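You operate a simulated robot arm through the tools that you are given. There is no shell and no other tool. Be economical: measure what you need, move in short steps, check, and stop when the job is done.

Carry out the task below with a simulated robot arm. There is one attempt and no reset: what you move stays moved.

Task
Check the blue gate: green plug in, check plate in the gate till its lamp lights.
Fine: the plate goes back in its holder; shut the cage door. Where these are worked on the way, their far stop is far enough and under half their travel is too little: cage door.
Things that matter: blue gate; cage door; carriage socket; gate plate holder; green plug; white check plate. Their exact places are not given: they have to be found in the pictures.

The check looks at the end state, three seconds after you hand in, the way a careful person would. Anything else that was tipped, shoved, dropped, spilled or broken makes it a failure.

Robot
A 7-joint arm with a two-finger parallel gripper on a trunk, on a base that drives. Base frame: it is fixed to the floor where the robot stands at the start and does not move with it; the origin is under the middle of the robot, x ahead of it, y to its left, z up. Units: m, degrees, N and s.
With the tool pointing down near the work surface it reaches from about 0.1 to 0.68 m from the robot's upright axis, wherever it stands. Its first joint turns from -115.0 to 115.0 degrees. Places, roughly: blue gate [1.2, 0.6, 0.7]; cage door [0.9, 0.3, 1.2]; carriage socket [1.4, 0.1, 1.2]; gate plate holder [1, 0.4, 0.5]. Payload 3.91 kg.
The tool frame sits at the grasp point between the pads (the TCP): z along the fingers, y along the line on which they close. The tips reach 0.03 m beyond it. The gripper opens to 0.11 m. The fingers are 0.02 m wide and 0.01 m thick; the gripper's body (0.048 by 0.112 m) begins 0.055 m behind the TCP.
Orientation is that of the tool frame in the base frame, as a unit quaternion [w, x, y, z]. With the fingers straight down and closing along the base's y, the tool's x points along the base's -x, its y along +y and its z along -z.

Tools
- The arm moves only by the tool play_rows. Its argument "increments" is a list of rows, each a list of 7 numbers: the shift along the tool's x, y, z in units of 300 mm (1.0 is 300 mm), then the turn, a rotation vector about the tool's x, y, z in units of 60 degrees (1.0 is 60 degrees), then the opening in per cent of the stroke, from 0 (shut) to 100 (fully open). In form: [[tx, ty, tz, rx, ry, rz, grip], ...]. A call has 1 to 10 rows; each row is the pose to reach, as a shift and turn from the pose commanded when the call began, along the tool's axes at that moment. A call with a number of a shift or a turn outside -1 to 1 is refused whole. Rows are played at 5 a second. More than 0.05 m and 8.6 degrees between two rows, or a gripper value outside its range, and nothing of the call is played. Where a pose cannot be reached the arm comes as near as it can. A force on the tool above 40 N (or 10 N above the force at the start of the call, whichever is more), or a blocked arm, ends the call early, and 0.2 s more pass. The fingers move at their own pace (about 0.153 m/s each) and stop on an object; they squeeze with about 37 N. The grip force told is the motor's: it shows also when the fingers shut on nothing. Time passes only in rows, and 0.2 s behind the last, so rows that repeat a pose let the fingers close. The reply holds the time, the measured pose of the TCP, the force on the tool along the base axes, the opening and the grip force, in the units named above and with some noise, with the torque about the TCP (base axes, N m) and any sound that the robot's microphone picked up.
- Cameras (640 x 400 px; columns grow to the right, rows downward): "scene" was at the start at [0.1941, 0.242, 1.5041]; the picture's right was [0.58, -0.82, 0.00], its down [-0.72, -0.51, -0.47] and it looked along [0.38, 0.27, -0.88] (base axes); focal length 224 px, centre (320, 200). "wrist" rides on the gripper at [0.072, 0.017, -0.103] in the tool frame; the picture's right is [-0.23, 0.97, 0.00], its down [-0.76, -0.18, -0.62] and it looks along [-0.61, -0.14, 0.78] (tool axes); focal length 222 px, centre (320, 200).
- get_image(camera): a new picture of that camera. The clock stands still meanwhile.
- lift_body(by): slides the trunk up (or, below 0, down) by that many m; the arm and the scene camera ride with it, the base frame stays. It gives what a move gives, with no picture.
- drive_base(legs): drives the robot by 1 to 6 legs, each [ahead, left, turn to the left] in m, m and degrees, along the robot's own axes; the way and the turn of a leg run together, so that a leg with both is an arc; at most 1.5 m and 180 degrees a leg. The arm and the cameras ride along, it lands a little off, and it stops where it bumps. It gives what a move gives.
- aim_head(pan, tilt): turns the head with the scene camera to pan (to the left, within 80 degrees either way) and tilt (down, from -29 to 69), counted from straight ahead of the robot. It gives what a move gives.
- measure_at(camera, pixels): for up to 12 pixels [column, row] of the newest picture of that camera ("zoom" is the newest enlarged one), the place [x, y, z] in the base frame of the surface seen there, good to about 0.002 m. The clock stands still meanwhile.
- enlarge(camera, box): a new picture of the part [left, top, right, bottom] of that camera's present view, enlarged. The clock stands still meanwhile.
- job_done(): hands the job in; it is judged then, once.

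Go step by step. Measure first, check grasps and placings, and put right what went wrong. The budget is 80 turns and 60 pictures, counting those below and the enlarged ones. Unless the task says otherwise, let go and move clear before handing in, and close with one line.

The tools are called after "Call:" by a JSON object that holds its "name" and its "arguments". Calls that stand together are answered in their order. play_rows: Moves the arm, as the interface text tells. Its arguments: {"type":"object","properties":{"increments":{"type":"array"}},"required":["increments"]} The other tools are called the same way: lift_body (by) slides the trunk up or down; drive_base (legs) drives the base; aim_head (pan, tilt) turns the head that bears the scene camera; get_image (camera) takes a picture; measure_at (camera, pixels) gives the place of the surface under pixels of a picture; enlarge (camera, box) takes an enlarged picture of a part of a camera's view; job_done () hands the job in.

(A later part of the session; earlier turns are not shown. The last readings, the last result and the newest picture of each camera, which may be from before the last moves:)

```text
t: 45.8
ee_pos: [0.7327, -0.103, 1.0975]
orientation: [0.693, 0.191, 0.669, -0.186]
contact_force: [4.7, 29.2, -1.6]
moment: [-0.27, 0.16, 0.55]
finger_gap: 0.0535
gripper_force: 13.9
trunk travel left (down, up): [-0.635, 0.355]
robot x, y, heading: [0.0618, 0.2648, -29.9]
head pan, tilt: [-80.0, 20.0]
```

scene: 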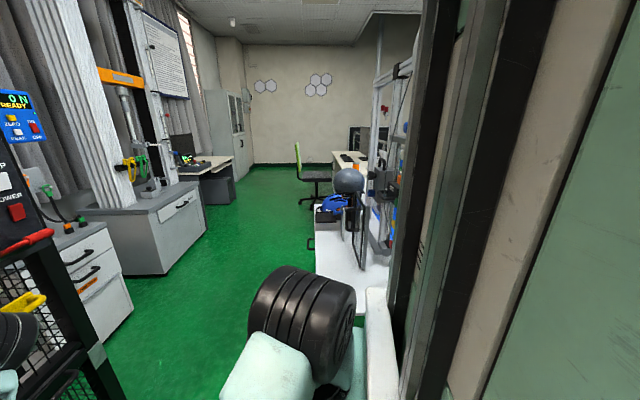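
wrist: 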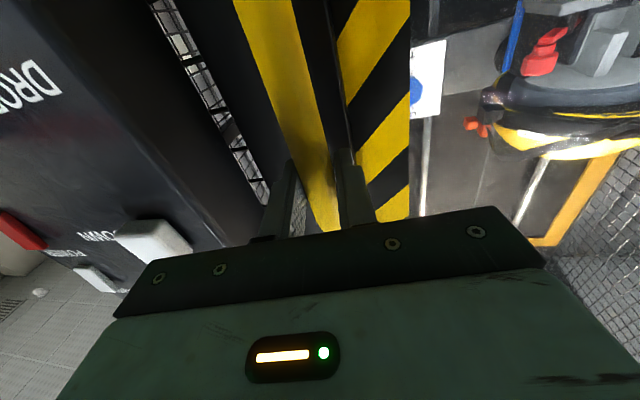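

There is 29 N sideways load between finger and bar. I'll open wider to relieve it and look.

Call:
{"name": "play_rows", "arguments": {"increments": [[0, 0, 0, 0, 0, 0, 70], [0, 0, 0, 0, 0, 0, 70]]}}

Call:
{"name": "aim_head", "arguments": {"pan": 20, "tilt": 30}}

Call:
{"name": "get_image", "arguments": {"camera": "wrist"}}

Call:
{"name": "get_image", "arguments": {"camera": "scene"}}

```text
t: 46.4
ee_pos: [0.733, -0.1051, 1.0992]
orientation: [0.694, 0.192, 0.669, -0.185]
contact_force: [0.0, 0.0, 0.2]
moment: [0.0, 0.0, 0.0]
finger_gap: 0.0769
gripper_force: 0.0
trunk travel left (down, up): [-0.635, 0.355]
robot x, y, heading: [0.0637, 0.2634, -29.7]
head pan, tilt: [-80.0, 20.0]
```

```text
t: 48.2
ee_pos: [0.7326, -0.106, 1.098]
orientation: [0.694, 0.192, 0.669, -0.185]
contact_force: [0.1, -0.6, 0.6]
moment: [-0.01, 0.0, -0.03]
finger_gap: 0.077
gripper_force: 0.0
trunk travel left (down, up): [-0.635, 0.355]
robot x, y, heading: [0.0622, 0.2653, -30.1]
head pan, tilt: [20.0, 30.0]
```

```text
26 pictures are left
```

wrist: 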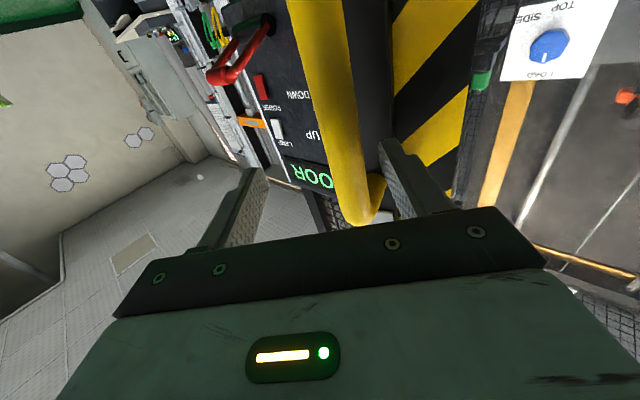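

```text
25 pictures are left
```

scene: 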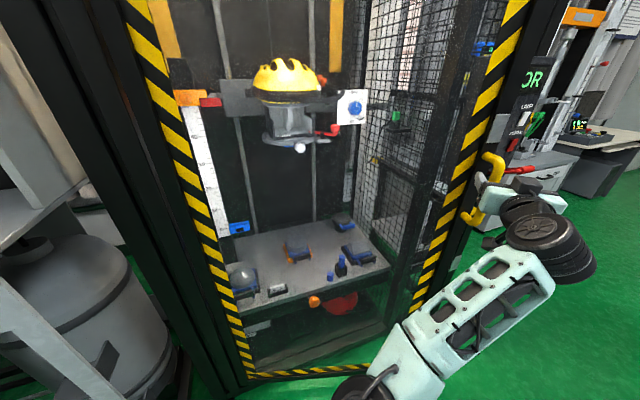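

The bar is between the fingers. I'll grip again and rotate the robot rigidly with the door about its hinge, so the grip need not swivel.

Call:
{"name": "play_rows", "arguments": {"increments": [[0, 0, 0, 0, 0, 0, 0], [0, 0, 0, 0, 0, 0, 0], [0, 0, 0, 0, 0, 0, 0]]}}

Call:
{"name": "drive_base", "arguments": {"legs": [[-0.17, 0.134, -14], [-0.181, 0.124, -14]]}}

```text
t: 48.6
ee_pos: [0.7412, -0.0909, 1.0994]
orientation: [0.696, 0.178, 0.674, -0.174]
contact_force: [3.1, 15.9, -2.0]
moment: [-0.87, 0.19, 0.15]
finger_gap: 0.0198
gripper_force: 36.7
trunk travel left (down, up): [-0.635, 0.355]
robot x, y, heading: [0.0635, 0.2643, -29.9]
head pan, tilt: [20.0, 30.0]
stopped in row 2: the force on the tool passed its limit at 49 N (the readings are from after the stop); the commanded pose is now the measured one
```

```text
t: 51.6
ee_pos: [0.4135, 0.0568, 1.0989]
orientation: [0.632, 0.34, 0.608, -0.34]
contact_force: [2.6, 5.9, 3.0]
moment: [-0.43, 0.8, 0.09]
finger_gap: 0.0199
gripper_force: 44.8
trunk travel left (down, up): [-0.635, 0.355]
robot x, y, heading: [-0.0163, 0.6882, -58.2]
head pan, tilt: [20.0, 30.0]
```

The door is at about 45°. The bench is near on the left now, so I'll pull straight back in short legs, re-gripping between them to release swivel torque.

Call:
{"name": "drive_base", "arguments": {"legs": [[-0.0855, 0.032, -4]]}}

Call:
{"name": "play_rows", "arguments": {"increments": [[0, 0, 0, 0, 0, 0, 30], [0, 0, 0, 0, 0, 0, 30], [0, 0, 0, 0, 0, 0, 0], [0, 0, 0, 0, 0, 0, 0]]}}

Call:
{"name": "drive_base", "arguments": {"legs": [[-0.0985, -0.021, 0]]}}

Call:
{"name": "play_rows", "arguments": {"increments": [[0, 0, 0, 0, 0, 0, 30], [0, 0, 0, 0, 0, 0, 30], [0, 0, 0, 0, 0, 0, 0], [0, 0, 0, 0, 0, 0, 0]]}}

Call:
{"name": "drive_base", "arguments": {"legs": [[-0.0995, -0.008, 0]]}}

Call:
{"name": "play_rows", "arguments": {"increments": [[0, 0, 0, 0, 0, 0, 30], [0, 0, 0, 0, 0, 0, 30], [0, 0, 0, 0, 0, 0, 0], [0, 0, 0, 0, 0, 0, 0]]}}

Call:
{"name": "drive_base", "arguments": {"legs": [[-0.0996, 0.0065, 0]]}}

```text
t: 52.7
ee_pos: [0.3502, 0.1162, 1.0988]
orientation: [0.619, 0.363, 0.594, -0.363]
contact_force: [-24.5, -24.5, 8.0]
moment: [-0.34, 0.88, -0.32]
finger_gap: 0.0198
gripper_force: 44.8
trunk travel left (down, up): [-0.635, 0.355]
robot x, y, heading: [-0.027, 0.7833, -61.9]
head pan, tilt: [20.0, 30.0]
```

```text
t: 53.7
ee_pos: [0.3504, 0.1148, 1.0987]
orientation: [0.618, 0.363, 0.595, -0.364]
contact_force: [-5.7, -4.6, 0.1]
moment: [-0.59, 0.83, -0.11]
finger_gap: 0.0196
gripper_force: 45.1
trunk travel left (down, up): [-0.635, 0.355]
robot x, y, heading: [-0.0324, 0.7779, -62.0]
head pan, tilt: [20.0, 30.0]
```

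```text
t: 54.9
ee_pos: [0.2828, 0.1927, 1.0986]
orientation: [0.619, 0.364, 0.593, -0.364]
contact_force: [-21.0, -17.2, 1.7]
moment: [-0.6, 0.78, -0.3]
finger_gap: 0.0195
gripper_force: 45.3
trunk travel left (down, up): [-0.635, 0.355]
robot x, y, heading: [-0.095, 0.8575, -62.0]
head pan, tilt: [20.0, 30.0]
```

```text
t: 55.9
ee_pos: [0.2839, 0.1924, 1.0996]
orientation: [0.617, 0.365, 0.594, -0.366]
contact_force: [-4.6, -2.8, 0.2]
moment: [-0.54, 0.89, -0.06]
finger_gap: 0.0199
gripper_force: 44.8
trunk travel left (down, up): [-0.635, 0.355]
robot x, y, heading: [-0.0934, 0.8569, -62.1]
head pan, tilt: [20.0, 30.0]
```

```text
t: 57.0
ee_pos: [0.2273, 0.2768, 1.0992]
orientation: [0.618, 0.364, 0.594, -0.365]
contact_force: [-16.2, -10.5, 0.4]
moment: [-0.55, 0.74, -0.21]
finger_gap: 0.0198
gripper_force: 45.3
trunk travel left (down, up): [-0.635, 0.355]
robot x, y, heading: [-0.1474, 0.9402, -62.1]
head pan, tilt: [20.0, 30.0]
```

```text
t: 58.0
ee_pos: [0.2274, 0.2782, 1.0978]
orientation: [0.618, 0.364, 0.594, -0.366]
contact_force: [-3.2, -1.5, 0.8]
moment: [-0.54, 0.88, -0.06]
finger_gap: 0.0201
gripper_force: 44.7
trunk travel left (down, up): [-0.635, 0.355]
robot x, y, heading: [-0.1482, 0.9449, -62.3]
head pan, tilt: [20.0, 30.0]
```

```text
t: 59.2
ee_pos: [0.1863, 0.3693, 1.0981]
orientation: [0.617, 0.367, 0.592, -0.368]
contact_force: [-19.5, -8.6, -1.7]
moment: [-0.55, 0.73, -0.26]
finger_gap: 0.0198
gripper_force: 45.0
trunk travel left (down, up): [-0.635, 0.355]
robot x, y, heading: [-0.1906, 1.0369, -62.0]
head pan, tilt: [20.0, 30.0]
```

The door is at about 76° and moving freely. Two more legs should bring it past 90°, then I'll release and back off.

Call:
{"name": "play_rows", "arguments": {"increments": [[0, 0, 0, 0, 0, 0, 30], [0, 0, 0, 0, 0, 0, 30], [0, 0, 0, 0, 0, 0, 0], [0, 0, 0, 0, 0, 0, 0]]}}

Call:
{"name": "drive_base", "arguments": {"legs": [[-0.093, 0.0166, 0]]}}

Call:
{"name": "play_rows", "arguments": {"increments": [[0, 0, 0, 0, 0, 0, 30], [0, 0, 0, 0, 0, 0, 30], [0, 0, 0, 0, 0, 0, 0], [0, 0, 0, 0, 0, 0, 0]]}}

Call:
{"name": "drive_base", "arguments": {"legs": [[-0.095, 0.0335, 0]]}}

Call:
{"name": "play_rows", "arguments": {"increments": [[0, 0, 0, 0, 0, 0, 60], [0, 0, 0, 0, 0, 0, 60]]}}

Call:
{"name": "drive_base", "arguments": {"legs": [[-0.15, 0, 0]]}}

Call:
{"name": "aim_head", "arguments": {"pan": 40, "tilt": 30}}

Call:
{"name": "get_image", "arguments": {"camera": "scene"}}

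```text
t: 60.2
ee_pos: [0.1839, 0.3685, 1.1]
orientation: [0.616, 0.366, 0.592, -0.368]
contact_force: [-4.6, -1.5, -0.2]
moment: [-0.44, 0.91, -0.11]
finger_gap: 0.0195
gripper_force: 44.4
trunk travel left (down, up): [-0.635, 0.355]
robot x, y, heading: [-0.1862, 1.0336, -61.9]
head pan, tilt: [20.0, 30.0]
```

```text
t: 61.3
ee_pos: [0.1565, 0.458, 1.099]
orientation: [0.617, 0.367, 0.592, -0.367]
contact_force: [-15.9, -3.2, -1.8]
moment: [-0.54, 0.69, -0.18]
finger_gap: 0.0197
gripper_force: 45.3
trunk travel left (down, up): [-0.635, 0.355]
robot x, y, heading: [-0.2187, 1.1271, -61.8]
head pan, tilt: [20.0, 30.0]
```

```text
t: 62.3
ee_pos: [0.1559, 0.4583, 1.0989]
orientation: [0.616, 0.367, 0.592, -0.368]
contact_force: [-3.4, -1.4, -0.1]
moment: [-0.5, 0.91, -0.07]
finger_gap: 0.0199
gripper_force: 44.8
trunk travel left (down, up): [-0.635, 0.355]
robot x, y, heading: [-0.2196, 1.1256, -62.2]
head pan, tilt: [20.0, 30.0]
```

```text
t: 63.4
ee_pos: [0.139, 0.5573, 1.0981]
orientation: [0.616, 0.368, 0.591, -0.368]
contact_force: [-28.7, -3.3, -4.0]
moment: [-0.53, 0.73, -0.39]
finger_gap: 0.0195
gripper_force: 44.8
trunk travel left (down, up): [-0.635, 0.355]
robot x, y, heading: [-0.2309, 1.2236, -61.9]
head pan, tilt: [20.0, 30.0]
```

```text
t: 64.0
ee_pos: [0.1396, 0.5562, 1.0977]
orientation: [0.616, 0.367, 0.591, -0.369]
contact_force: [-0.4, -0.1, 0.2]
moment: [0.03, -0.01, 0.01]
finger_gap: 0.0661
gripper_force: 0.1
trunk travel left (down, up): [-0.635, 0.355]
robot x, y, heading: [-0.2353, 1.2211, -61.9]
head pan, tilt: [20.0, 30.0]
```

```text
t: 65.4
ee_pos: [0.07, 0.6899, 1.0983]
orientation: [0.616, 0.368, 0.591, -0.369]
contact_force: [0.5, 0.6, -0.8]
moment: [-0.01, -0.01, -0.01]
finger_gap: 0.066
gripper_force: 0.1
trunk travel left (down, up): [-0.635, 0.355]
robot x, y, heading: [-0.3012, 1.3557, -62.0]
head pan, tilt: [20.0, 30.0]
```

```text
t: 66.2
ee_pos: [0.0706, 0.6887, 1.0989]
orientation: [0.616, 0.368, 0.591, -0.369]
contact_force: [0.0, -0.7, -0.5]
moment: [0.05, 0.02, -0.01]
finger_gap: 0.0661
gripper_force: 0.1
trunk travel left (down, up): [-0.635, 0.355]
robot x, y, heading: [-0.3044, 1.3565, -62.1]
head pan, tilt: [40.0, 30.0]
```

```text
24 pictures are left
```

scene: 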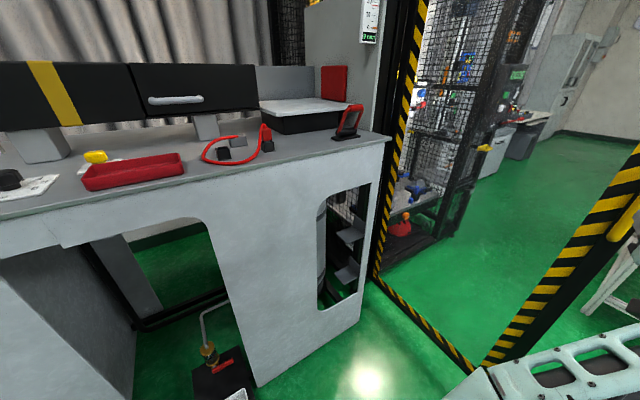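

The door is open about 92°. I must drive round its tip, so I'll look right toward the spot where the unknown obstacle was.

Call:
{"name": "aim_head", "arguments": {"pan": -25, "tilt": 35}}

Call:
{"name": "get_image", "arguments": {"camera": "scene"}}

Call:
{"name": "measure_at", "arguments": {"camera": "scene", "pixels": [[60, 200], [100, 300], [200, 250], [250, 150], [320, 150], [320, 250], [420, 200], [420, 300], [500, 200], [560, 300]]}}

```text
t: 67.6
ee_pos: [0.0697, 0.6894, 1.0985]
orientation: [0.616, 0.368, 0.591, -0.369]
contact_force: [0.3, -0.3, -0.1]
moment: [-0.01, -0.01, 0.05]
finger_gap: 0.066
gripper_force: 0.0
trunk travel left (down, up): [-0.635, 0.355]
robot x, y, heading: [-0.3023, 1.3565, -61.7]
head pan, tilt: [-25.0, 35.0]
```

```text
23 pictures are left
```

scene: 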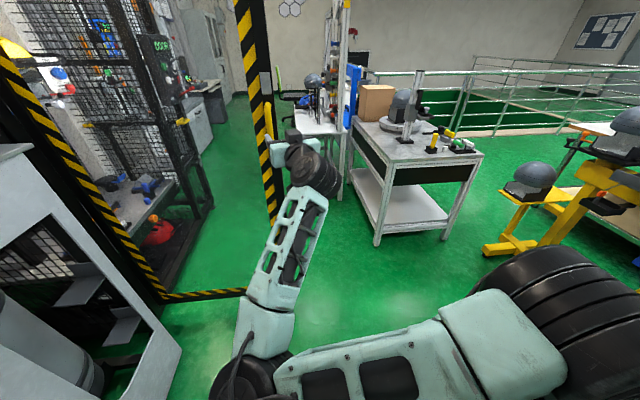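

```text
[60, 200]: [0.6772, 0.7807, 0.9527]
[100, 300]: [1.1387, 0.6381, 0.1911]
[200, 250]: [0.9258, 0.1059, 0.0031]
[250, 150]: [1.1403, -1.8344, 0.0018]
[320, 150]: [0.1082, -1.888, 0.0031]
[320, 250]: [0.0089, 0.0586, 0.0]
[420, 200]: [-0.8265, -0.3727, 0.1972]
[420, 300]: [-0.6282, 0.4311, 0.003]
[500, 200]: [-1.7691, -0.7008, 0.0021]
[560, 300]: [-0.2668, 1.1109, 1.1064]
```

A white table with legs stood behind the start position. I'll measure its legs and the cabinet edge.

Call:
{"name": "measure_at", "arguments": {"camera": "scene", "pixels": [[377, 240], [447, 235], [348, 195], [380, 155], [350, 125], [480, 155], [310, 130], [340, 135], [265, 110], [245, 20]]}}

```text
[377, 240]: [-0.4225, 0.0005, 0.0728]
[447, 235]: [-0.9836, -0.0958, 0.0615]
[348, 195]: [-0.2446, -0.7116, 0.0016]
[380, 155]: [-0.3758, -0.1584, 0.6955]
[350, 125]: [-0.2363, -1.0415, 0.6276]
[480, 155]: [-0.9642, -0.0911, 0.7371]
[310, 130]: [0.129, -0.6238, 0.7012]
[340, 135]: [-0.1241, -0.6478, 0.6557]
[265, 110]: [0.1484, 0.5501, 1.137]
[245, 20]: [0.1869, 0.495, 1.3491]
```

The table's near corner is at about (-0.40,0), and the door tip at (0.11,0.57), so I can pass between them heading -43°. I'll check how far the elbow sticks out and move to the start of that line.

Call:
{"name": "measure_at", "arguments": {"camera": "scene", "pixels": [[225, 370], [250, 330], [215, 390], [270, 360], [265, 290]]}}

Call:
{"name": "drive_base", "arguments": {"legs": [[0.033, -0.47, 0], [0, 0, 19], [0.261, -0.232, 0]]}}

Call:
{"name": "aim_head", "arguments": {"pan": 5, "tilt": 40}}

Call:
{"name": "get_image", "arguments": {"camera": "scene"}}

```text
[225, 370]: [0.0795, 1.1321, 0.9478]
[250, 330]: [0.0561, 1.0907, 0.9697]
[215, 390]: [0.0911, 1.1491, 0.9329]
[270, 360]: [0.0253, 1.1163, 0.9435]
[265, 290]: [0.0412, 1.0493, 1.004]
```

```text
t: 73.3
ee_pos: [-0.096, 0.252, 1.0986]
orientation: [0.668, 0.265, 0.644, -0.262]
contact_force: [0.5, 0.2, 0.3]
moment: [0.02, -0.01, 0.0]
finger_gap: 0.0658
gripper_force: 0.1
trunk travel left (down, up): [-0.635, 0.355]
robot x, y, heading: [-0.664, 0.7604, -42.8]
head pan, tilt: [-25.0, 35.0]
```

```text
t: 74.2
ee_pos: [-0.0961, 0.2529, 1.0982]
orientation: [0.668, 0.265, 0.644, -0.262]
contact_force: [-0.3, -0.1, 0.4]
moment: [-0.02, -0.03, -0.05]
finger_gap: 0.066
gripper_force: 0.2
trunk travel left (down, up): [-0.635, 0.355]
robot x, y, heading: [-0.6682, 0.7597, -43.0]
head pan, tilt: [5.0, 40.0]
```

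```text
22 pictures are left
```

scene: 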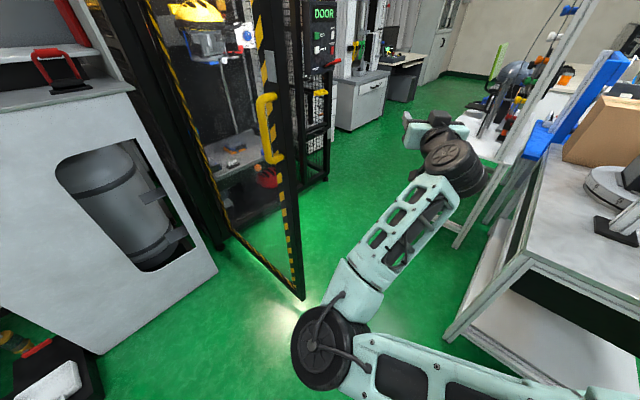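

The way looks clear between door and table. I'll drive through and then turn to face the cage.

Call:
{"name": "drive_base", "arguments": {"legs": [[0.5, 0, 0], [0.45, 0, 0], [0, 0, 45]]}}

Call:
{"name": "aim_head", "arguments": {"pan": 15, "tilt": 25}}

Call:
{"name": "get_image", "arguments": {"camera": "scene"}}

```text
t: 81.5
ee_pos: [0.7884, 0.1553, 1.098]
orientation: [0.718, -0.001, 0.696, 0.013]
contact_force: [0.1, 0.3, 0.0]
moment: [0.0, 0.0, 0.0]
finger_gap: 0.0657
gripper_force: 0.1
trunk travel left (down, up): [-0.635, 0.355]
robot x, y, heading: [0.024, 0.1145, 2.0]
head pan, tilt: [5.0, 40.0]
```

```text
t: 82.3
ee_pos: [0.7889, 0.1564, 1.0988]
orientation: [0.718, 0.0, 0.696, 0.013]
contact_force: [-0.1, -0.3, -0.8]
moment: [-0.01, -0.02, 0.04]
finger_gap: 0.0659
gripper_force: 0.0
trunk travel left (down, up): [-0.635, 0.355]
robot x, y, heading: [0.0252, 0.1147, 1.9]
head pan, tilt: [15.0, 25.0]
```

```text
21 pictures are left
```

scene: 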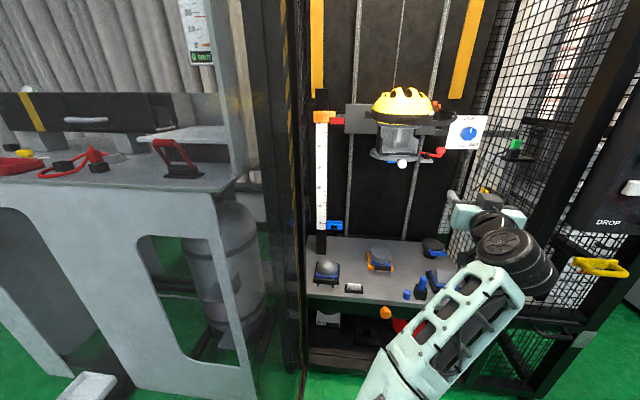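

The cage is open in front of me. I'll enlarge the gate and plate holder, and the plug and carriage.

Call:
{"name": "enlarge", "arguments": {"camera": "scene", "box": [300, 200, 396, 300]}}

Call:
{"name": "measure_at", "arguments": {"camera": "zoom", "pixels": [[178, 165], [208, 165], [245, 165], [262, 175], [210, 190], [355, 370], [320, 362], [395, 362], [355, 350], [320, 385], [180, 250], [350, 300]]}}

Call:
{"name": "enlarge", "arguments": {"camera": "scene", "box": [360, 80, 540, 200]}}

Call:
{"name": "measure_at", "arguments": {"camera": "zoom", "pixels": [[553, 222], [553, 240], [550, 265], [530, 275], [570, 275], [320, 125], [305, 120], [275, 255], [265, 120], [220, 290], [475, 370], [350, 120]]}}

```text
4.00 times, centred on (348, 250) of scene
```

zoom: 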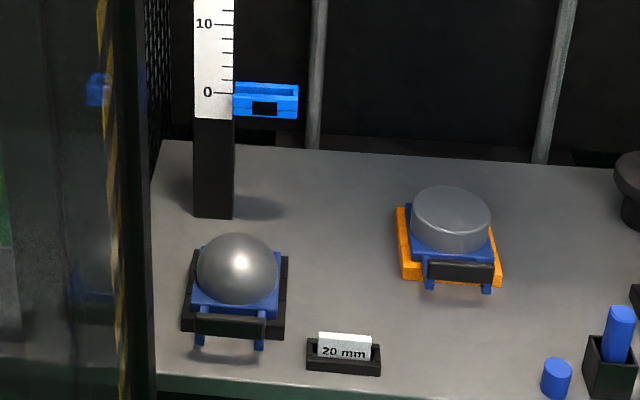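

```text
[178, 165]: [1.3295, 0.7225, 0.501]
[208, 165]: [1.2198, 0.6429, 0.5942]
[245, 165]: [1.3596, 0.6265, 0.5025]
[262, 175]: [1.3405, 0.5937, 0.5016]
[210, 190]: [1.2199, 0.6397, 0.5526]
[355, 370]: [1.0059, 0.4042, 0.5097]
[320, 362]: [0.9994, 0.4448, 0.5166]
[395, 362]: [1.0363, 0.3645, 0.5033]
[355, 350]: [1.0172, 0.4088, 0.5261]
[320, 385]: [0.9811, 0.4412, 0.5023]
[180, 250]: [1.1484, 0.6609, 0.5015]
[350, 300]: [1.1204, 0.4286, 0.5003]
```

```text
3.33 times, centred on (450, 140) of scene
```

zoom: 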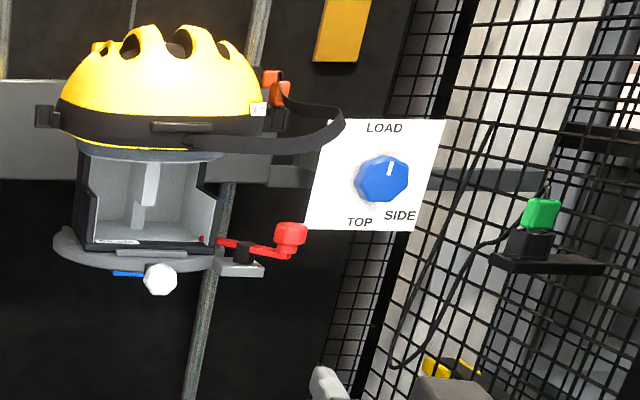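

```text
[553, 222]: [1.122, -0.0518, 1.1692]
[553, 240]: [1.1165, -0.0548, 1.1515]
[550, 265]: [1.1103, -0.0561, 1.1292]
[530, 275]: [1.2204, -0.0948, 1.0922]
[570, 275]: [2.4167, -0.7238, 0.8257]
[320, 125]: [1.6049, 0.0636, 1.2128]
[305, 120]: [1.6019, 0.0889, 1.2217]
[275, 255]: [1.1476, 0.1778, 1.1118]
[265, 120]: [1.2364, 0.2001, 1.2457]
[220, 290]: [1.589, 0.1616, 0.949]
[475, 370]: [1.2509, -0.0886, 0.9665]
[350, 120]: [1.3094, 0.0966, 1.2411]
```

The socket at about [1.4,0.1,1.2] is probably hidden behind the LOAD sign at [1.31,0.1,1.24]. I'll raise the trunk to look down behind it.

Call:
{"name": "lift_body", "arguments": {"by": 0.34}}

Call:
{"name": "enlarge", "arguments": {"camera": "scene", "box": [340, 120, 560, 280]}}

```text
t: 85.6
ee_pos: [0.7894, 0.1562, 1.4391]
orientation: [0.718, 0.0, 0.696, 0.013]
contact_force: [-0.6, -0.1, 0.2]
moment: [-0.01, -0.03, 0.02]
finger_gap: 0.0663
gripper_force: 0.1
trunk travel left (down, up): [-0.975, 0.015]
robot x, y, heading: [0.0266, 0.1159, 1.9]
head pan, tilt: [15.0, 25.0]
```

```text
2.50 times, centred on (450, 200) of scene
```

zoom: 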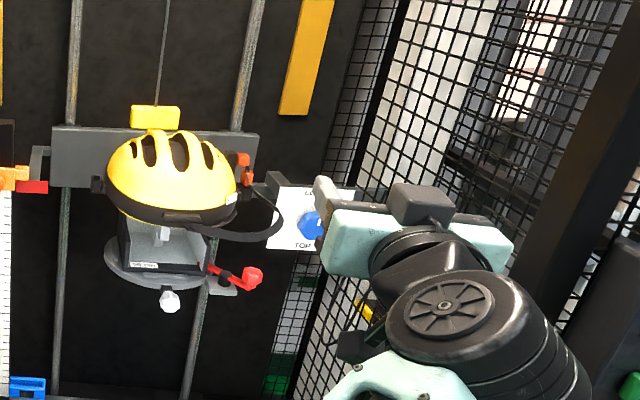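

A grey block shows at zoom (275,182), just behind the sign at the right of the carriage. I'll measure it and enlarge.

Call:
{"name": "measure_at", "arguments": {"camera": "zoom", "pixels": [[275, 178], [268, 190], [262, 205], [285, 185], [250, 190], [300, 195], [290, 240], [345, 195], [170, 120], [90, 160], [250, 280], [35, 385]]}}

Call:
{"name": "enlarge", "arguments": {"camera": "scene", "box": [415, 170, 475, 230]}}

```text
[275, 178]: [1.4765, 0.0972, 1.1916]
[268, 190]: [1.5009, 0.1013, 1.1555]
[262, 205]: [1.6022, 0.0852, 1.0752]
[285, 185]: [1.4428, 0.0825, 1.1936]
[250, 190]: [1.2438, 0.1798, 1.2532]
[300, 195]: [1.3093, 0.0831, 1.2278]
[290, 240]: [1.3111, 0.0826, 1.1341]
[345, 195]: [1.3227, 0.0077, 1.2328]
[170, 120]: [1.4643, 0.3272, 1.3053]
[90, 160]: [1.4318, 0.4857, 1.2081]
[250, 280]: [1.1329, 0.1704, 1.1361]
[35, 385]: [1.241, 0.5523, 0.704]
```

```text
6.67 times, centred on (445, 200) of scene
```

zoom: 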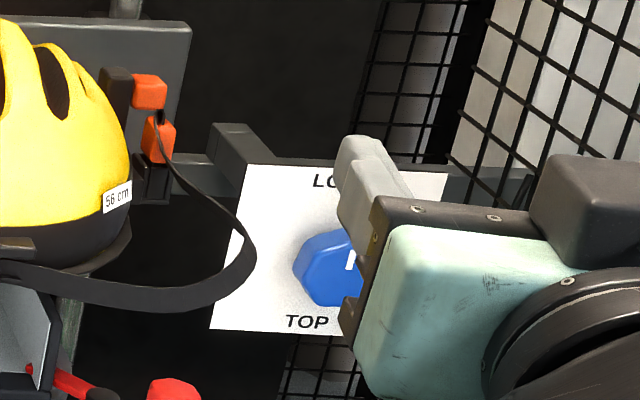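

The socket block seems to sit behind the sign, so the plug must come in from above with a tool-down grip. I'll pitch the tool back down here in the open, which also aims the wrist camera forward and down.

Call:
{"name": "play_rows", "arguments": {"increments": [[0.05, 0, 0, 0, 0.12, 0, 60], [0.1, 0, 0, 0, 0.24, 0, 60], [0.15, 0, 0, 0, 0.36, 0, 60], [0.2, 0, 0, 0, 0.48, 0, 60], [0.25, 0, 0, 0, 0.6, 0, 60], [0.3, 0, 0, 0, 0.72, 0, 60], [0.35, 0, 0, 0, 0.84, 0, 60], [0.4, 0, 0, 0, 0.84, 0, 60], [0.4, 0, 0, 0, 0.84, 0, 60], [0.4, 0, 0, 0, 0.84, 0, 60]]}}

Call:
{"name": "play_rows", "arguments": {"increments": [[0, 0, 0, 0, 0.1, 0, 60], [0, 0, 0, 0, 0.2, 0, 60], [0, 0, 0, 0, 0.3, 0, 60], [0, 0, 0, 0, 0.4, 0, 60], [0, 0, 0, 0, 0.4, 0, 60]]}}

Call:
{"name": "get_image", "arguments": {"camera": "wrist"}}

```text
t: 87.8
ee_pos: [0.793, 0.1581, 1.3187]
orientation: [0.352, -0.005, 0.936, 0.01]
contact_force: [-1.0, -0.2, 0.7]
moment: [-0.03, 0.0, 0.02]
finger_gap: 0.066
gripper_force: 0.1
trunk travel left (down, up): [-0.975, 0.015]
robot x, y, heading: [0.018, 0.1153, 1.8]
head pan, tilt: [15.0, 25.0]
```

```text
t: 89.0
ee_pos: [0.7934, 0.1578, 1.3188]
orientation: [0.151, -0.008, 0.989, 0.01]
contact_force: [-0.1, 0.6, 0.0]
moment: [-0.02, -0.01, 0.0]
finger_gap: 0.0659
gripper_force: 0.0
trunk travel left (down, up): [-0.975, 0.015]
robot x, y, heading: [0.0256, 0.117, 1.8]
head pan, tilt: [15.0, 25.0]
```

```text
16 pictures are left
```

wrist: 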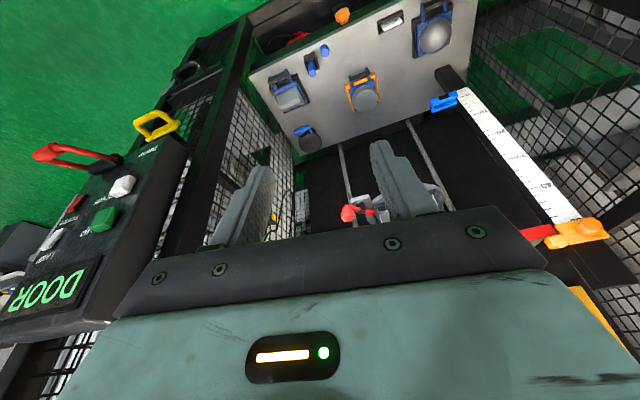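

Tool-down works with the elbow up. The plug is only about 5–6 cm from the right mesh wall, so I'll turn the gripper to close along the cage depth (narrow side to the wall) and straighten it to vertical.

Call:
{"name": "play_rows", "arguments": {"increments": [[0, 0, 0, 0.017, 0.02, 0.112, 60], [0, 0, 0, 0.034, 0.04, 0.223, 60], [0, 0, 0, 0.051, 0.06, 0.335, 60], [0, 0, 0, 0.068, 0.079, 0.447, 60], [0, 0, 0, 0.085, 0.099, 0.558, 60], [0, 0, 0, 0.102, 0.119, 0.67, 60], [0, 0, 0, 0.102, 0.119, 0.67, 60]]}}

Call:
{"name": "play_rows", "arguments": {"increments": [[0, 0, 0, 0.017, 0.02, 0.112, 60], [0, 0, 0, 0.034, 0.04, 0.223, 60], [0, 0, 0, 0.051, 0.06, 0.335, 60], [0, 0, 0, 0.068, 0.079, 0.447, 60], [0, 0, 0, 0.085, 0.099, 0.558, 60], [0, 0, 0, 0.102, 0.119, 0.67, 60], [0, 0, 0, 0.102, 0.119, 0.67, 60]]}}

```text
t: 90.6
ee_pos: [0.7928, 0.1579, 1.3185]
orientation: [0.078, 0.341, 0.937, 0.008]
contact_force: [-0.1, -0.4, -0.2]
moment: [-0.01, -0.03, -0.01]
finger_gap: 0.0661
gripper_force: 0.1
trunk travel left (down, up): [-0.975, 0.015]
robot x, y, heading: [0.0238, 0.1164, 2.0]
head pan, tilt: [15.0, 25.0]
```

```text
t: 92.2
ee_pos: [0.7923, 0.1589, 1.3188]
orientation: [-0.005, 0.643, 0.766, 0.007]
contact_force: [0.3, 0.4, -0.5]
moment: [-0.02, -0.01, 0.01]
finger_gap: 0.066
gripper_force: 0.0
trunk travel left (down, up): [-0.975, 0.015]
robot x, y, heading: [0.0248, 0.1153, 2.1]
head pan, tilt: [15.0, 25.0]
```

Orientation is exact. I'll drive so the gripper enters the cage left of the plug, then look with the scene camera.

Call:
{"name": "drive_base", "arguments": {"legs": [[0, -0.11, 0], [0.325, 0, 0]]}}

Call:
{"name": "enlarge", "arguments": {"camera": "scene", "box": [300, 80, 540, 260]}}

```text
t: 95.2
ee_pos: [1.1223, 0.0614, 1.3183]
orientation: [-0.005, 0.642, 0.767, 0.007]
contact_force: [1.0, -0.1, 0.4]
moment: [-0.01, -0.01, 0.03]
finger_gap: 0.066
gripper_force: 0.0
trunk travel left (down, up): [-0.975, 0.015]
robot x, y, heading: [0.3574, 0.0172, 2.0]
head pan, tilt: [15.0, 25.0]
```

```text
2.22 times, centred on (420, 170) of scene
```

zoom: 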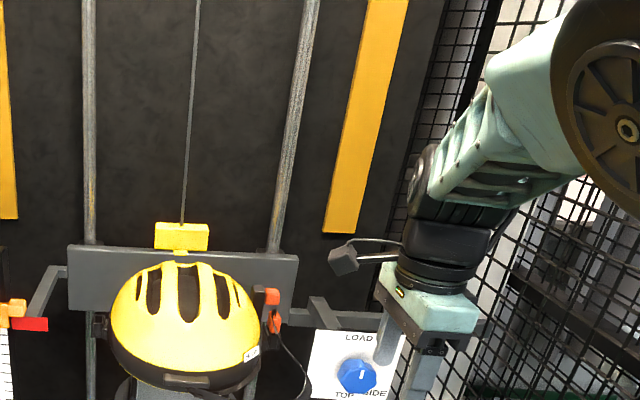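

The gripper is inside the cage. I'll look with the wrist camera, which now faces the plug and the wall, and measure.

Call:
{"name": "get_image", "arguments": {"camera": "wrist"}}

```text
14 pictures are left
```

wrist: 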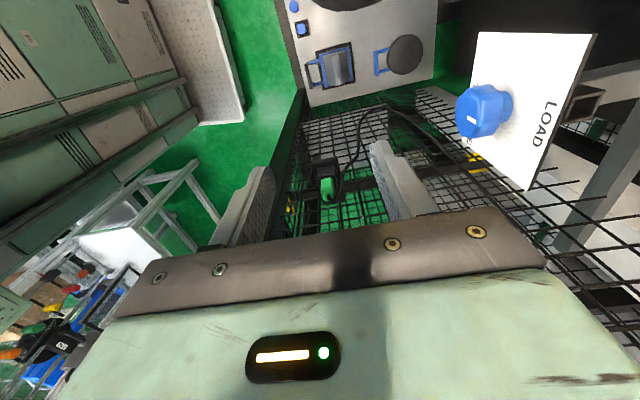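

The green plug is at (327,187), and a black box with an opening shows behind the sign at (582,103): the socket. I'll measure both and the mesh.

Call:
{"name": "measure_at", "arguments": {"camera": "wrist", "pixels": [[327, 183], [322, 195], [333, 195], [325, 175], [310, 190], [340, 225], [578, 103], [585, 95], [598, 108], [565, 118], [604, 92], [585, 40]]}}

Call:
{"name": "enlarge", "arguments": {"camera": "wrist", "box": [280, 140, 380, 220]}}

Call:
{"name": "enlarge", "arguments": {"camera": "wrist", "box": [520, 30, 640, 150]}}

Call:
{"name": "measure_at", "arguments": {"camera": "zoom", "pixels": [[350, 220], [335, 190], [370, 195], [420, 205], [420, 180], [385, 250], [300, 260], [440, 210]]}}

```text
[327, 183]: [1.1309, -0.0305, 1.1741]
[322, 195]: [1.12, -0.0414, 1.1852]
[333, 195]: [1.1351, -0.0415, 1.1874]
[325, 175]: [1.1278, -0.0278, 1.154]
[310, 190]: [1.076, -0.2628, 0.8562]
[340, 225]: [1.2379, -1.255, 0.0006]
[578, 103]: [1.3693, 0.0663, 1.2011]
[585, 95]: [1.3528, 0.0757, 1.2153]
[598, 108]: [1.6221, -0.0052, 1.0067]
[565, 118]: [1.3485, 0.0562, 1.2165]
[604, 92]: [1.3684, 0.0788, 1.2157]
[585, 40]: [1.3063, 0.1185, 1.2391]
```

```text
5.00 times, centred on (330, 180) of wrist
```

zoom: 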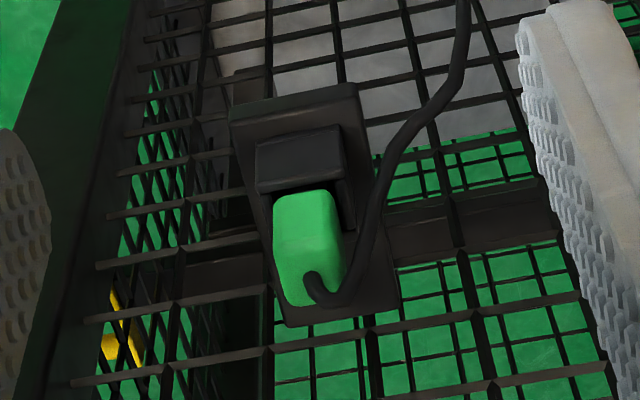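

```text
3.33 times, centred on (580, 90) of wrist
```

zoom: 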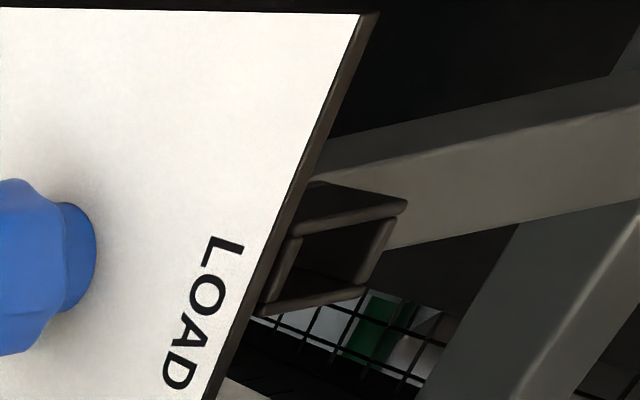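

```text
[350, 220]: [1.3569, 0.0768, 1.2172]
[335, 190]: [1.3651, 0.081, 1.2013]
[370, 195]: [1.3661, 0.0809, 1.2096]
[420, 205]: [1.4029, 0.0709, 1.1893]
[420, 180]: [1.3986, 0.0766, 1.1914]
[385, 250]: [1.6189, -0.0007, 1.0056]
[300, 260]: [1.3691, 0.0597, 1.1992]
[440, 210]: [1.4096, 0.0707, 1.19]
```

The plug top centre is about [1.131,-0.045,1.187], and the open-topped socket rim is at z≈1.216 around [1.36,0.066]. I'll move over the plug, descend and grip it.

Call:
{"name": "play_rows", "arguments": {"increments": [[-0.12, -0.011, 0, 0, 0, 0, 60], [-0.24, -0.022, 0, 0, 0, 0, 60], [-0.353, -0.032, 0, 0, 0, 0, 60], [-0.353, -0.032, 0.15, 0, 0, 0, 60], [-0.353, -0.032, 0.25, 0, 0, 0, 60], [-0.353, -0.032, 0.25, 0, 0, 0, 60]]}}

Call:
{"name": "get_image", "arguments": {"camera": "wrist"}}

Call:
{"name": "measure_at", "arguments": {"camera": "wrist", "pixels": [[320, 60], [320, 80], [320, 100], [320, 120], [335, 100], [305, 100]]}}

```text
t: 96.6
ee_pos: [1.132, -0.0424, 1.2417]
orientation: [-0.005, 0.641, 0.767, 0.007]
contact_force: [0.4, -0.3, 0.8]
moment: [0.02, 0.01, 0.01]
finger_gap: 0.0663
gripper_force: 0.0
trunk travel left (down, up): [-0.975, 0.015]
robot x, y, heading: [0.3587, 0.0171, 2.0]
head pan, tilt: [15.0, 25.0]
```

```text
11 pictures are left
```

wrist: 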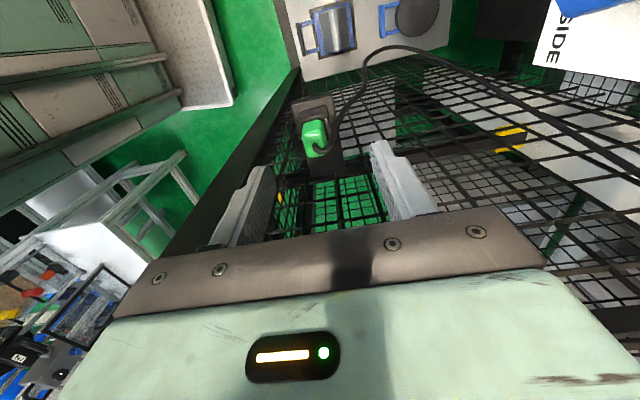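

```text
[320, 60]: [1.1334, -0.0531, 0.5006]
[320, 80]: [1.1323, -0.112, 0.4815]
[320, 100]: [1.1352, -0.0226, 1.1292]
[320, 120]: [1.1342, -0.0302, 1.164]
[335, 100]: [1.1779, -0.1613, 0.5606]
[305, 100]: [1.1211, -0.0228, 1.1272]
```

The plug lies directly below (green face y≈-0.030, x≈1.13). I'll descend 6.4 cm and close.

Call:
{"name": "play_rows", "arguments": {"increments": [[0, -0.005, 0.07, 0, 0, 0, 60], [0, -0.005, 0.14, 0, 0, 0, 60], [0, -0.005, 0.213, 0, 0, 0, 60], [0, -0.005, 0.213, 0, 0, 0, 0], [0, -0.005, 0.213, 0, 0, 0, 0], [0, -0.005, 0.213, 0, 0, 0, 0]]}}

```text
t: 98.0
ee_pos: [1.1279, -0.0421, 1.1772]
orientation: [-0.005, 0.642, 0.767, 0.005]
contact_force: [-11.4, -1.9, -3.5]
moment: [-0.18, 0.35, -0.17]
finger_gap: 0.0259
gripper_force: 45.4
trunk travel left (down, up): [-0.975, 0.015]
robot x, y, heading: [0.3562, 0.0176, 2.0]
head pan, tilt: [15.0, 25.0]
```

The plug is gripped (gap 0.026). I'll lift it straight out to z≈1.32.

Call:
{"name": "play_rows", "arguments": {"increments": [[0, 0, -0.05, 0, 0, 0, 0], [0, 0, -0.12, 0, 0, 0, 0], [0, 0, -0.24, 0, 0, 0, 0], [0, 0, -0.36, 0, 0, 0, 0], [0, 0, -0.467, 0, 0, 0, 0], [0, 0, -0.467, 0, 0, 0, 0]]}}

Call:
{"name": "get_image", "arguments": {"camera": "wrist"}}

Call:
{"name": "measure_at", "arguments": {"camera": "wrist", "pixels": [[316, 150], [316, 165], [316, 180], [316, 200], [316, 120], [600, 60]]}}

```text
t: 98.3
ee_pos: [1.1278, -0.0428, 1.1773]
orientation: [-0.008, 0.642, 0.767, 0.002]
contact_force: [10.8, -0.1, -21.2]
moment: [0.03, -1.14, -0.09]
finger_gap: 0.0259
gripper_force: 44.9
trunk travel left (down, up): [-0.975, 0.015]
robot x, y, heading: [0.3596, 0.0168, 1.8]
head pan, tilt: [15.0, 25.0]
stopped in row 1: the force on the tool passed its limit at 57 N (the readings are from after the stop); the commanded pose is now the measured one
```

```text
10 pictures are left
```

wrist: 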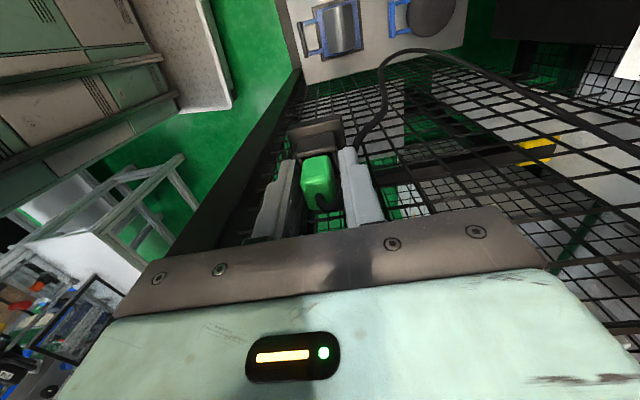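

```text
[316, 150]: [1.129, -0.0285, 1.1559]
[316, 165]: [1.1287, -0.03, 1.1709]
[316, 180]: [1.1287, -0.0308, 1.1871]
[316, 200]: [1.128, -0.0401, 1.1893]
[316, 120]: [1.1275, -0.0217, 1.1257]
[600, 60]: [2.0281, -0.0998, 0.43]
```

The lift hit 57 N; the tips may also be pinching the park block. I'll regrip 8 mm higher and pull in smaller steps.

Call:
{"name": "play_rows", "arguments": {"increments": [[0, 0, 0, 0, 0, 0, 45], [0, 0.002, -0.028, 0, 0, 0, 45], [0, 0.002, -0.028, 0, 0, 0, 0], [0, 0.002, -0.028, 0, 0, 0, 0], [0, 0.002, -0.028, 0, 0, 0, 0]]}}

Call:
{"name": "play_rows", "arguments": {"increments": [[0, 0, -0.01, 0, 0, 0, 0], [0, 0, -0.02, 0, 0, 0, 0], [0, 0, -0.03, 0, 0, 0, 0], [0, 0, -0.04, 0, 0, 0, 0], [0, 0, -0.05, 0, 0, 0, 0], [0, 0, -0.07, 0, 0, 0, 0], [0, 0, -0.1, 0, 0, 0, 0], [0, 0, -0.14, 0, 0, 0, 0], [0, 0, -0.2, 0, 0, 0, 0]]}}

```text
t: 99.5
ee_pos: [1.1272, -0.0427, 1.1879]
orientation: [-0.008, 0.643, 0.766, 0.003]
contact_force: [-0.3, 0.5, 0.6]
moment: [-0.01, -0.01, -0.05]
finger_gap: 0.0162
gripper_force: 36.7
trunk travel left (down, up): [-0.975, 0.015]
robot x, y, heading: [0.3532, 0.0159, 2.0]
head pan, tilt: [15.0, 25.0]
```

```text
t: 101.5
ee_pos: [1.1283, -0.0428, 1.2497]
orientation: [-0.009, 0.642, 0.767, 0.002]
contact_force: [-0.5, -0.8, -0.9]
moment: [-0.01, 0.01, 0.0]
finger_gap: 0.0161
gripper_force: 37.1
trunk travel left (down, up): [-0.975, 0.015]
robot x, y, heading: [0.3548, 0.0155, 1.8]
head pan, tilt: [15.0, 25.0]
```

The gap is now 0.016, so before I had the block; now it is the green body. I'll check that the plug came out.

Call:
{"name": "enlarge", "arguments": {"camera": "wrist", "box": [240, 80, 400, 220]}}

Call:
{"name": "measure_at", "arguments": {"camera": "zoom", "pixels": [[320, 250], [320, 300], [320, 200], [320, 150], [300, 100]]}}

```text
2.86 times, centred on (320, 150) of wrist
```

zoom: 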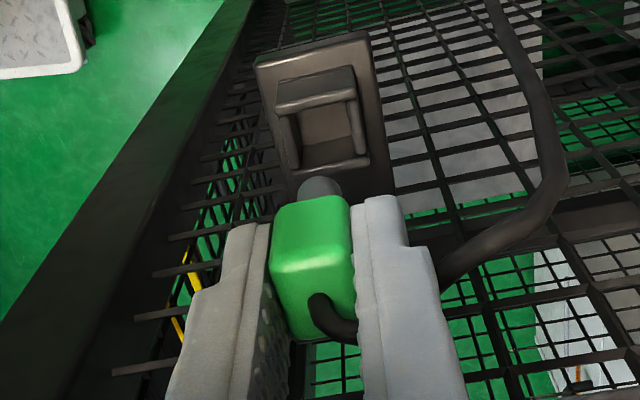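

```text
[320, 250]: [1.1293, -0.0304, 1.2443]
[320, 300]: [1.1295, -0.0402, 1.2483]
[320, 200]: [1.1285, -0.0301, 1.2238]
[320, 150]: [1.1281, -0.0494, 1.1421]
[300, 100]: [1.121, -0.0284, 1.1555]
```

The plug is out, with its grey pin showing below the green body. I'll measure the empty park block's rim to learn the plug's offset from the TCP, then measure the socket rim the same way.

Call:
{"name": "measure_at", "arguments": {"camera": "zoom", "pixels": [[278, 90], [352, 78], [290, 165], [365, 158], [315, 90], [285, 130], [358, 120], [330, 165], [318, 120], [282, 100], [348, 90]]}}

Call:
{"name": "play_rows", "arguments": {"increments": [[0, 0, -0.1, 0, 0, 0, 0], [0, 0, -0.2, 0, 0, 0, 0], [0.12, 0, -0.25, 0, 0, 0, 0], [0.24, 0, -0.25, 0, 0, 0, 0], [0.36, 0.0, -0.25, 0, 0, 0, 0], [0.36, 0.0, -0.25, 0, 0, 0, 0]]}}

```text
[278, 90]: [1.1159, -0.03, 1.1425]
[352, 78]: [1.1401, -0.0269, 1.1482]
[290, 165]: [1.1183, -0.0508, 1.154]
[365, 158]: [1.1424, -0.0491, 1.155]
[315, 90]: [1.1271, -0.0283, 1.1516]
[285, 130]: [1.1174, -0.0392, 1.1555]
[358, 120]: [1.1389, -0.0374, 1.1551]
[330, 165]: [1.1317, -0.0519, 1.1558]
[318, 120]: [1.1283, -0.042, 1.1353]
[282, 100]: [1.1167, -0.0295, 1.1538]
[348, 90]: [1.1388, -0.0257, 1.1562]
```

```text
t: 102.9
ee_pos: [1.1108, 0.0623, 1.3247]
orientation: [-0.009, 0.642, 0.766, 0.002]
contact_force: [0.0, -0.2, -1.5]
moment: [0.01, -0.03, 0.03]
finger_gap: 0.0162
gripper_force: 36.9
trunk travel left (down, up): [-0.975, 0.015]
robot x, y, heading: [0.3575, 0.0194, 1.7]
head pan, tilt: [15.0, 25.0]
```

By the rim diagonals, the socket centre is about [1.358,0.067] at rim z 1.216, matching the park block's size. I'll drive ahead with the plug held over the sign.

Call:
{"name": "drive_base", "arguments": {"legs": [[0.12, -0.003, 0], [0.125, -0.003, 0]]}}

Call:
{"name": "get_image", "arguments": {"camera": "wrist"}}

```text
t: 105.0
ee_pos: [1.3556, 0.0654, 1.3252]
orientation: [-0.008, 0.641, 0.767, 0.004]
contact_force: [-0.3, 0.9, 0.9]
moment: [0.0, 0.0, 0.01]
finger_gap: 0.0163
gripper_force: 37.0
trunk travel left (down, up): [-0.975, 0.015]
robot x, y, heading: [0.6027, 0.0184, 2.0]
head pan, tilt: [15.0, 25.0]
```

```text
8 pictures are left
```

wrist: 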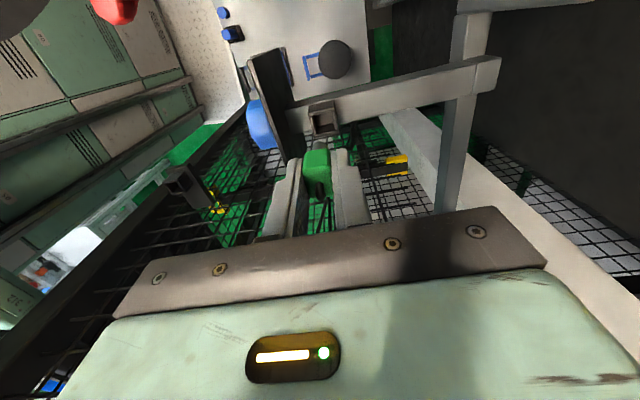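

The socket box appears at (322,118), directly beneath the plug line. I'll measure its rim before descending.

Call:
{"name": "measure_at", "arguments": {"camera": "wrist", "pixels": [[311, 108], [333, 103], [314, 134], [339, 130], [322, 105], [312, 122], [337, 116], [327, 133], [324, 120], [316, 160], [316, 178]]}}

```text
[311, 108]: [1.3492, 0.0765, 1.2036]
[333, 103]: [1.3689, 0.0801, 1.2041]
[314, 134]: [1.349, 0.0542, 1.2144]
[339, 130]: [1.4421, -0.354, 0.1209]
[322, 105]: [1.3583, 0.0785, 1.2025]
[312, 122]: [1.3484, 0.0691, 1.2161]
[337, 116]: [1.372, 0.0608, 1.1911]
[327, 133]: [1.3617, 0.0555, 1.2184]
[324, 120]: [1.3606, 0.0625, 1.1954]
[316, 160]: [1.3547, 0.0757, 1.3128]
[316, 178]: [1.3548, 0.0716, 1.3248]
```

The rim offsets give a target TCP of about [1.358,0.064], z 1.249. I'll correct by 2–3 mm and lower the plug in small steps.

Call:
{"name": "play_rows", "arguments": {"increments": [[-0.005, 0.008, 0.05, 0, 0, 0, 0], [-0.005, 0.008, 0.1, 0, 0, 0, 0], [-0.005, 0.008, 0.15, 0, 0, 0, 0], [-0.005, 0.008, 0.18, 0, 0, 0, 0], [-0.005, 0.008, 0.2, 0, 0, 0, 0], [-0.005, 0.008, 0.215, 0, 0, 0, 0], [-0.005, 0.008, 0.23, 0, 0, 0, 0], [-0.005, 0.008, 0.245, 0, 0, 0, 0], [-0.005, 0.008, 0.255, 0, 0, 0, 0], [-0.005, 0.008, 0.255, 0, 0, 0, 0]]}}

```text
t: 107.2
ee_pos: [1.3584, 0.0644, 1.2486]
orientation: [-0.007, 0.641, 0.767, 0.003]
contact_force: [-0.1, -0.4, 1.1]
moment: [-0.03, -0.01, -0.02]
finger_gap: 0.0163
gripper_force: 36.8
trunk travel left (down, up): [-0.975, 0.015]
robot x, y, heading: [0.6, 0.0198, 2.1]
head pan, tilt: [15.0, 25.0]
```

No resistance yet at the expected depth. I'll press down gently a few millimetres to find the seat.

Call:
{"name": "play_rows", "arguments": {"increments": [[0, 0, 0.005, 0, 0, 0, 0], [0, 0, 0.01, 0, 0, 0, 0], [0, 0, 0.015, 0, 0, 0, 0], [0, 0, 0.02, 0, 0, 0, 0], [0, 0, 0.02, 0, 0, 0, 0]]}}

Call:
{"name": "enlarge", "arguments": {"camera": "wrist", "box": [260, 80, 380, 220]}}

```text
t: 108.3
ee_pos: [1.3603, 0.066, 1.2467]
orientation: [-0.005, 0.641, 0.767, 0.007]
contact_force: [-1.0, -0.8, 16.2]
moment: [-0.03, 0.07, 0.01]
finger_gap: 0.0163
gripper_force: 37.3
trunk travel left (down, up): [-0.975, 0.015]
robot x, y, heading: [0.6016, 0.0194, 2.0]
head pan, tilt: [15.0, 25.0]
stopped in row 5: the force on the tool passed its limit at 42 N (the readings are from after the stop); the commanded pose is now the measured one
```

```text
2.86 times, centred on (320, 150) of wrist
```

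zoom: 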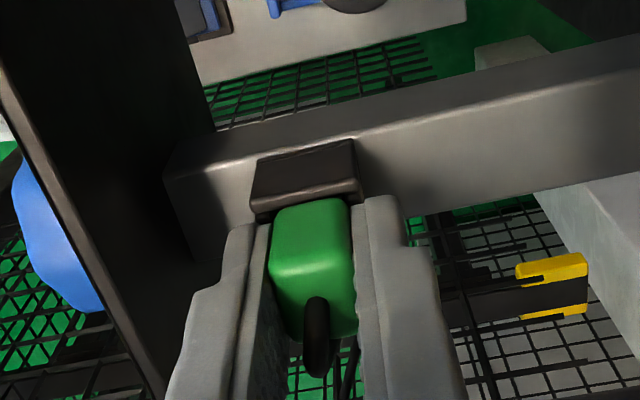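

The plug is seated (42 N at z 1.247) in the socket. I'll release, rise clear, back the robot out, and align its heading with the cage.

Call:
{"name": "play_rows", "arguments": {"increments": [[0, 0, 0, 0, 0, 0, 36], [0, 0, 0, 0, 0, 0, 36], [0, 0, -0.08, 0, 0, 0, 36], [0, 0, -0.18, 0, 0, 0, 36], [0, 0, -0.27, 0, 0, 0, 36], [0, 0, -0.27, 0, 0, 0, 36]]}}

Call:
{"name": "enlarge", "arguments": {"camera": "wrist", "box": [260, 40, 400, 200]}}

Call:
{"name": "drive_base", "arguments": {"legs": [[-0.4, 0, 0], [0, 0, 8]]}}

```text
t: 109.7
ee_pos: [1.3605, 0.0648, 1.3281]
orientation: [-0.007, 0.641, 0.767, 0.005]
contact_force: [0.3, -0.1, -0.1]
moment: [0.0, 0.01, 0.01]
finger_gap: 0.0396
gripper_force: 0.0
trunk travel left (down, up): [-0.975, 0.015]
robot x, y, heading: [0.601, 0.0221, 1.8]
head pan, tilt: [15.0, 25.0]
```

```text
2.50 times, centred on (330, 120) of wrist
```

zoom: 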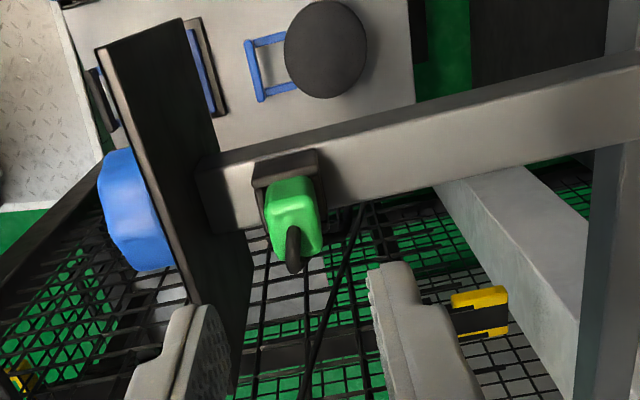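

```text
t: 112.8
ee_pos: [0.9451, 0.1536, 1.3264]
orientation: [-0.006, 0.588, 0.809, 0.005]
contact_force: [-0.5, -0.8, -0.8]
moment: [-0.03, 0.01, 0.03]
finger_gap: 0.0397
gripper_force: 0.1
trunk travel left (down, up): [-0.975, 0.015]
robot x, y, heading: [0.2021, 0.0076, 9.9]
head pan, tilt: [15.0, 25.0]
```

The plug stays in the socket. I'll lower the trunk, then shift the arm left and square the gripper with the cage for the plate.

Call:
{"name": "lift_body", "arguments": {"by": -0.7}}

Call:
{"name": "play_rows", "arguments": {"increments": [[0.124, -0.006, 0, 0, 0, 0.019, 45], [0.248, -0.011, 0, 0, 0, 0.038, 45], [0.372, -0.017, 0, 0, 0, 0.057, 45], [0.496, -0.023, 0, 0, 0, 0.076, 45], [0.62, -0.029, 0, 0, 0, 0.095, 45], [0.744, -0.034, 0, 0, 0, 0.114, 45], [0.868, -0.04, 0, 0, 0, 0.133, 45], [0.868, -0.04, 0, 0, 0, 0.133, 45]]}}

Call:
{"name": "aim_head", "arguments": {"pan": 5, "tilt": 15}}

Call:
{"name": "get_image", "arguments": {"camera": "scene"}}

```text
refused: -0.7 is not a number from -0.4 to 0.4
```

```text
t: 114.6
ee_pos: [0.8521, 0.3981, 1.3293]
orientation: [-0.007, 0.642, 0.766, 0.003]
contact_force: [0.2, -0.1, -0.3]
moment: [0.01, -0.01, -0.01]
finger_gap: 0.0496
gripper_force: 0.1
trunk travel left (down, up): [-0.975, 0.015]
robot x, y, heading: [0.1992, 0.0034, 9.9]
head pan, tilt: [15.0, 25.0]
```

```text
t: 115.3
ee_pos: [0.8532, 0.3978, 1.3304]
orientation: [-0.007, 0.642, 0.767, 0.003]
contact_force: [-0.7, 0.5, 0.5]
moment: [-0.01, 0.01, 0.02]
finger_gap: 0.0494
gripper_force: 0.1
trunk travel left (down, up): [-0.975, 0.015]
robot x, y, heading: [0.2004, 0.0036, 9.8]
head pan, tilt: [5.0, 15.0]
```

```text
5 pictures are left
```

scene: 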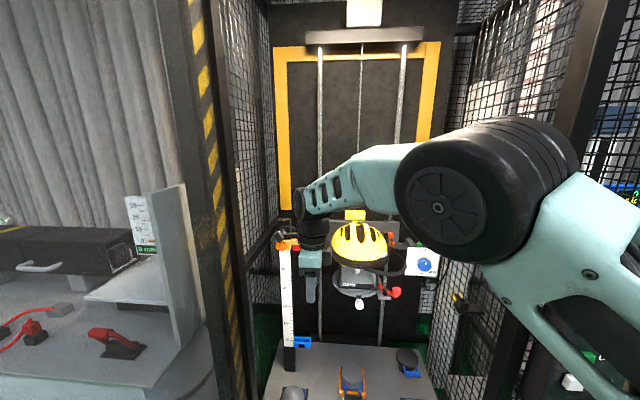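

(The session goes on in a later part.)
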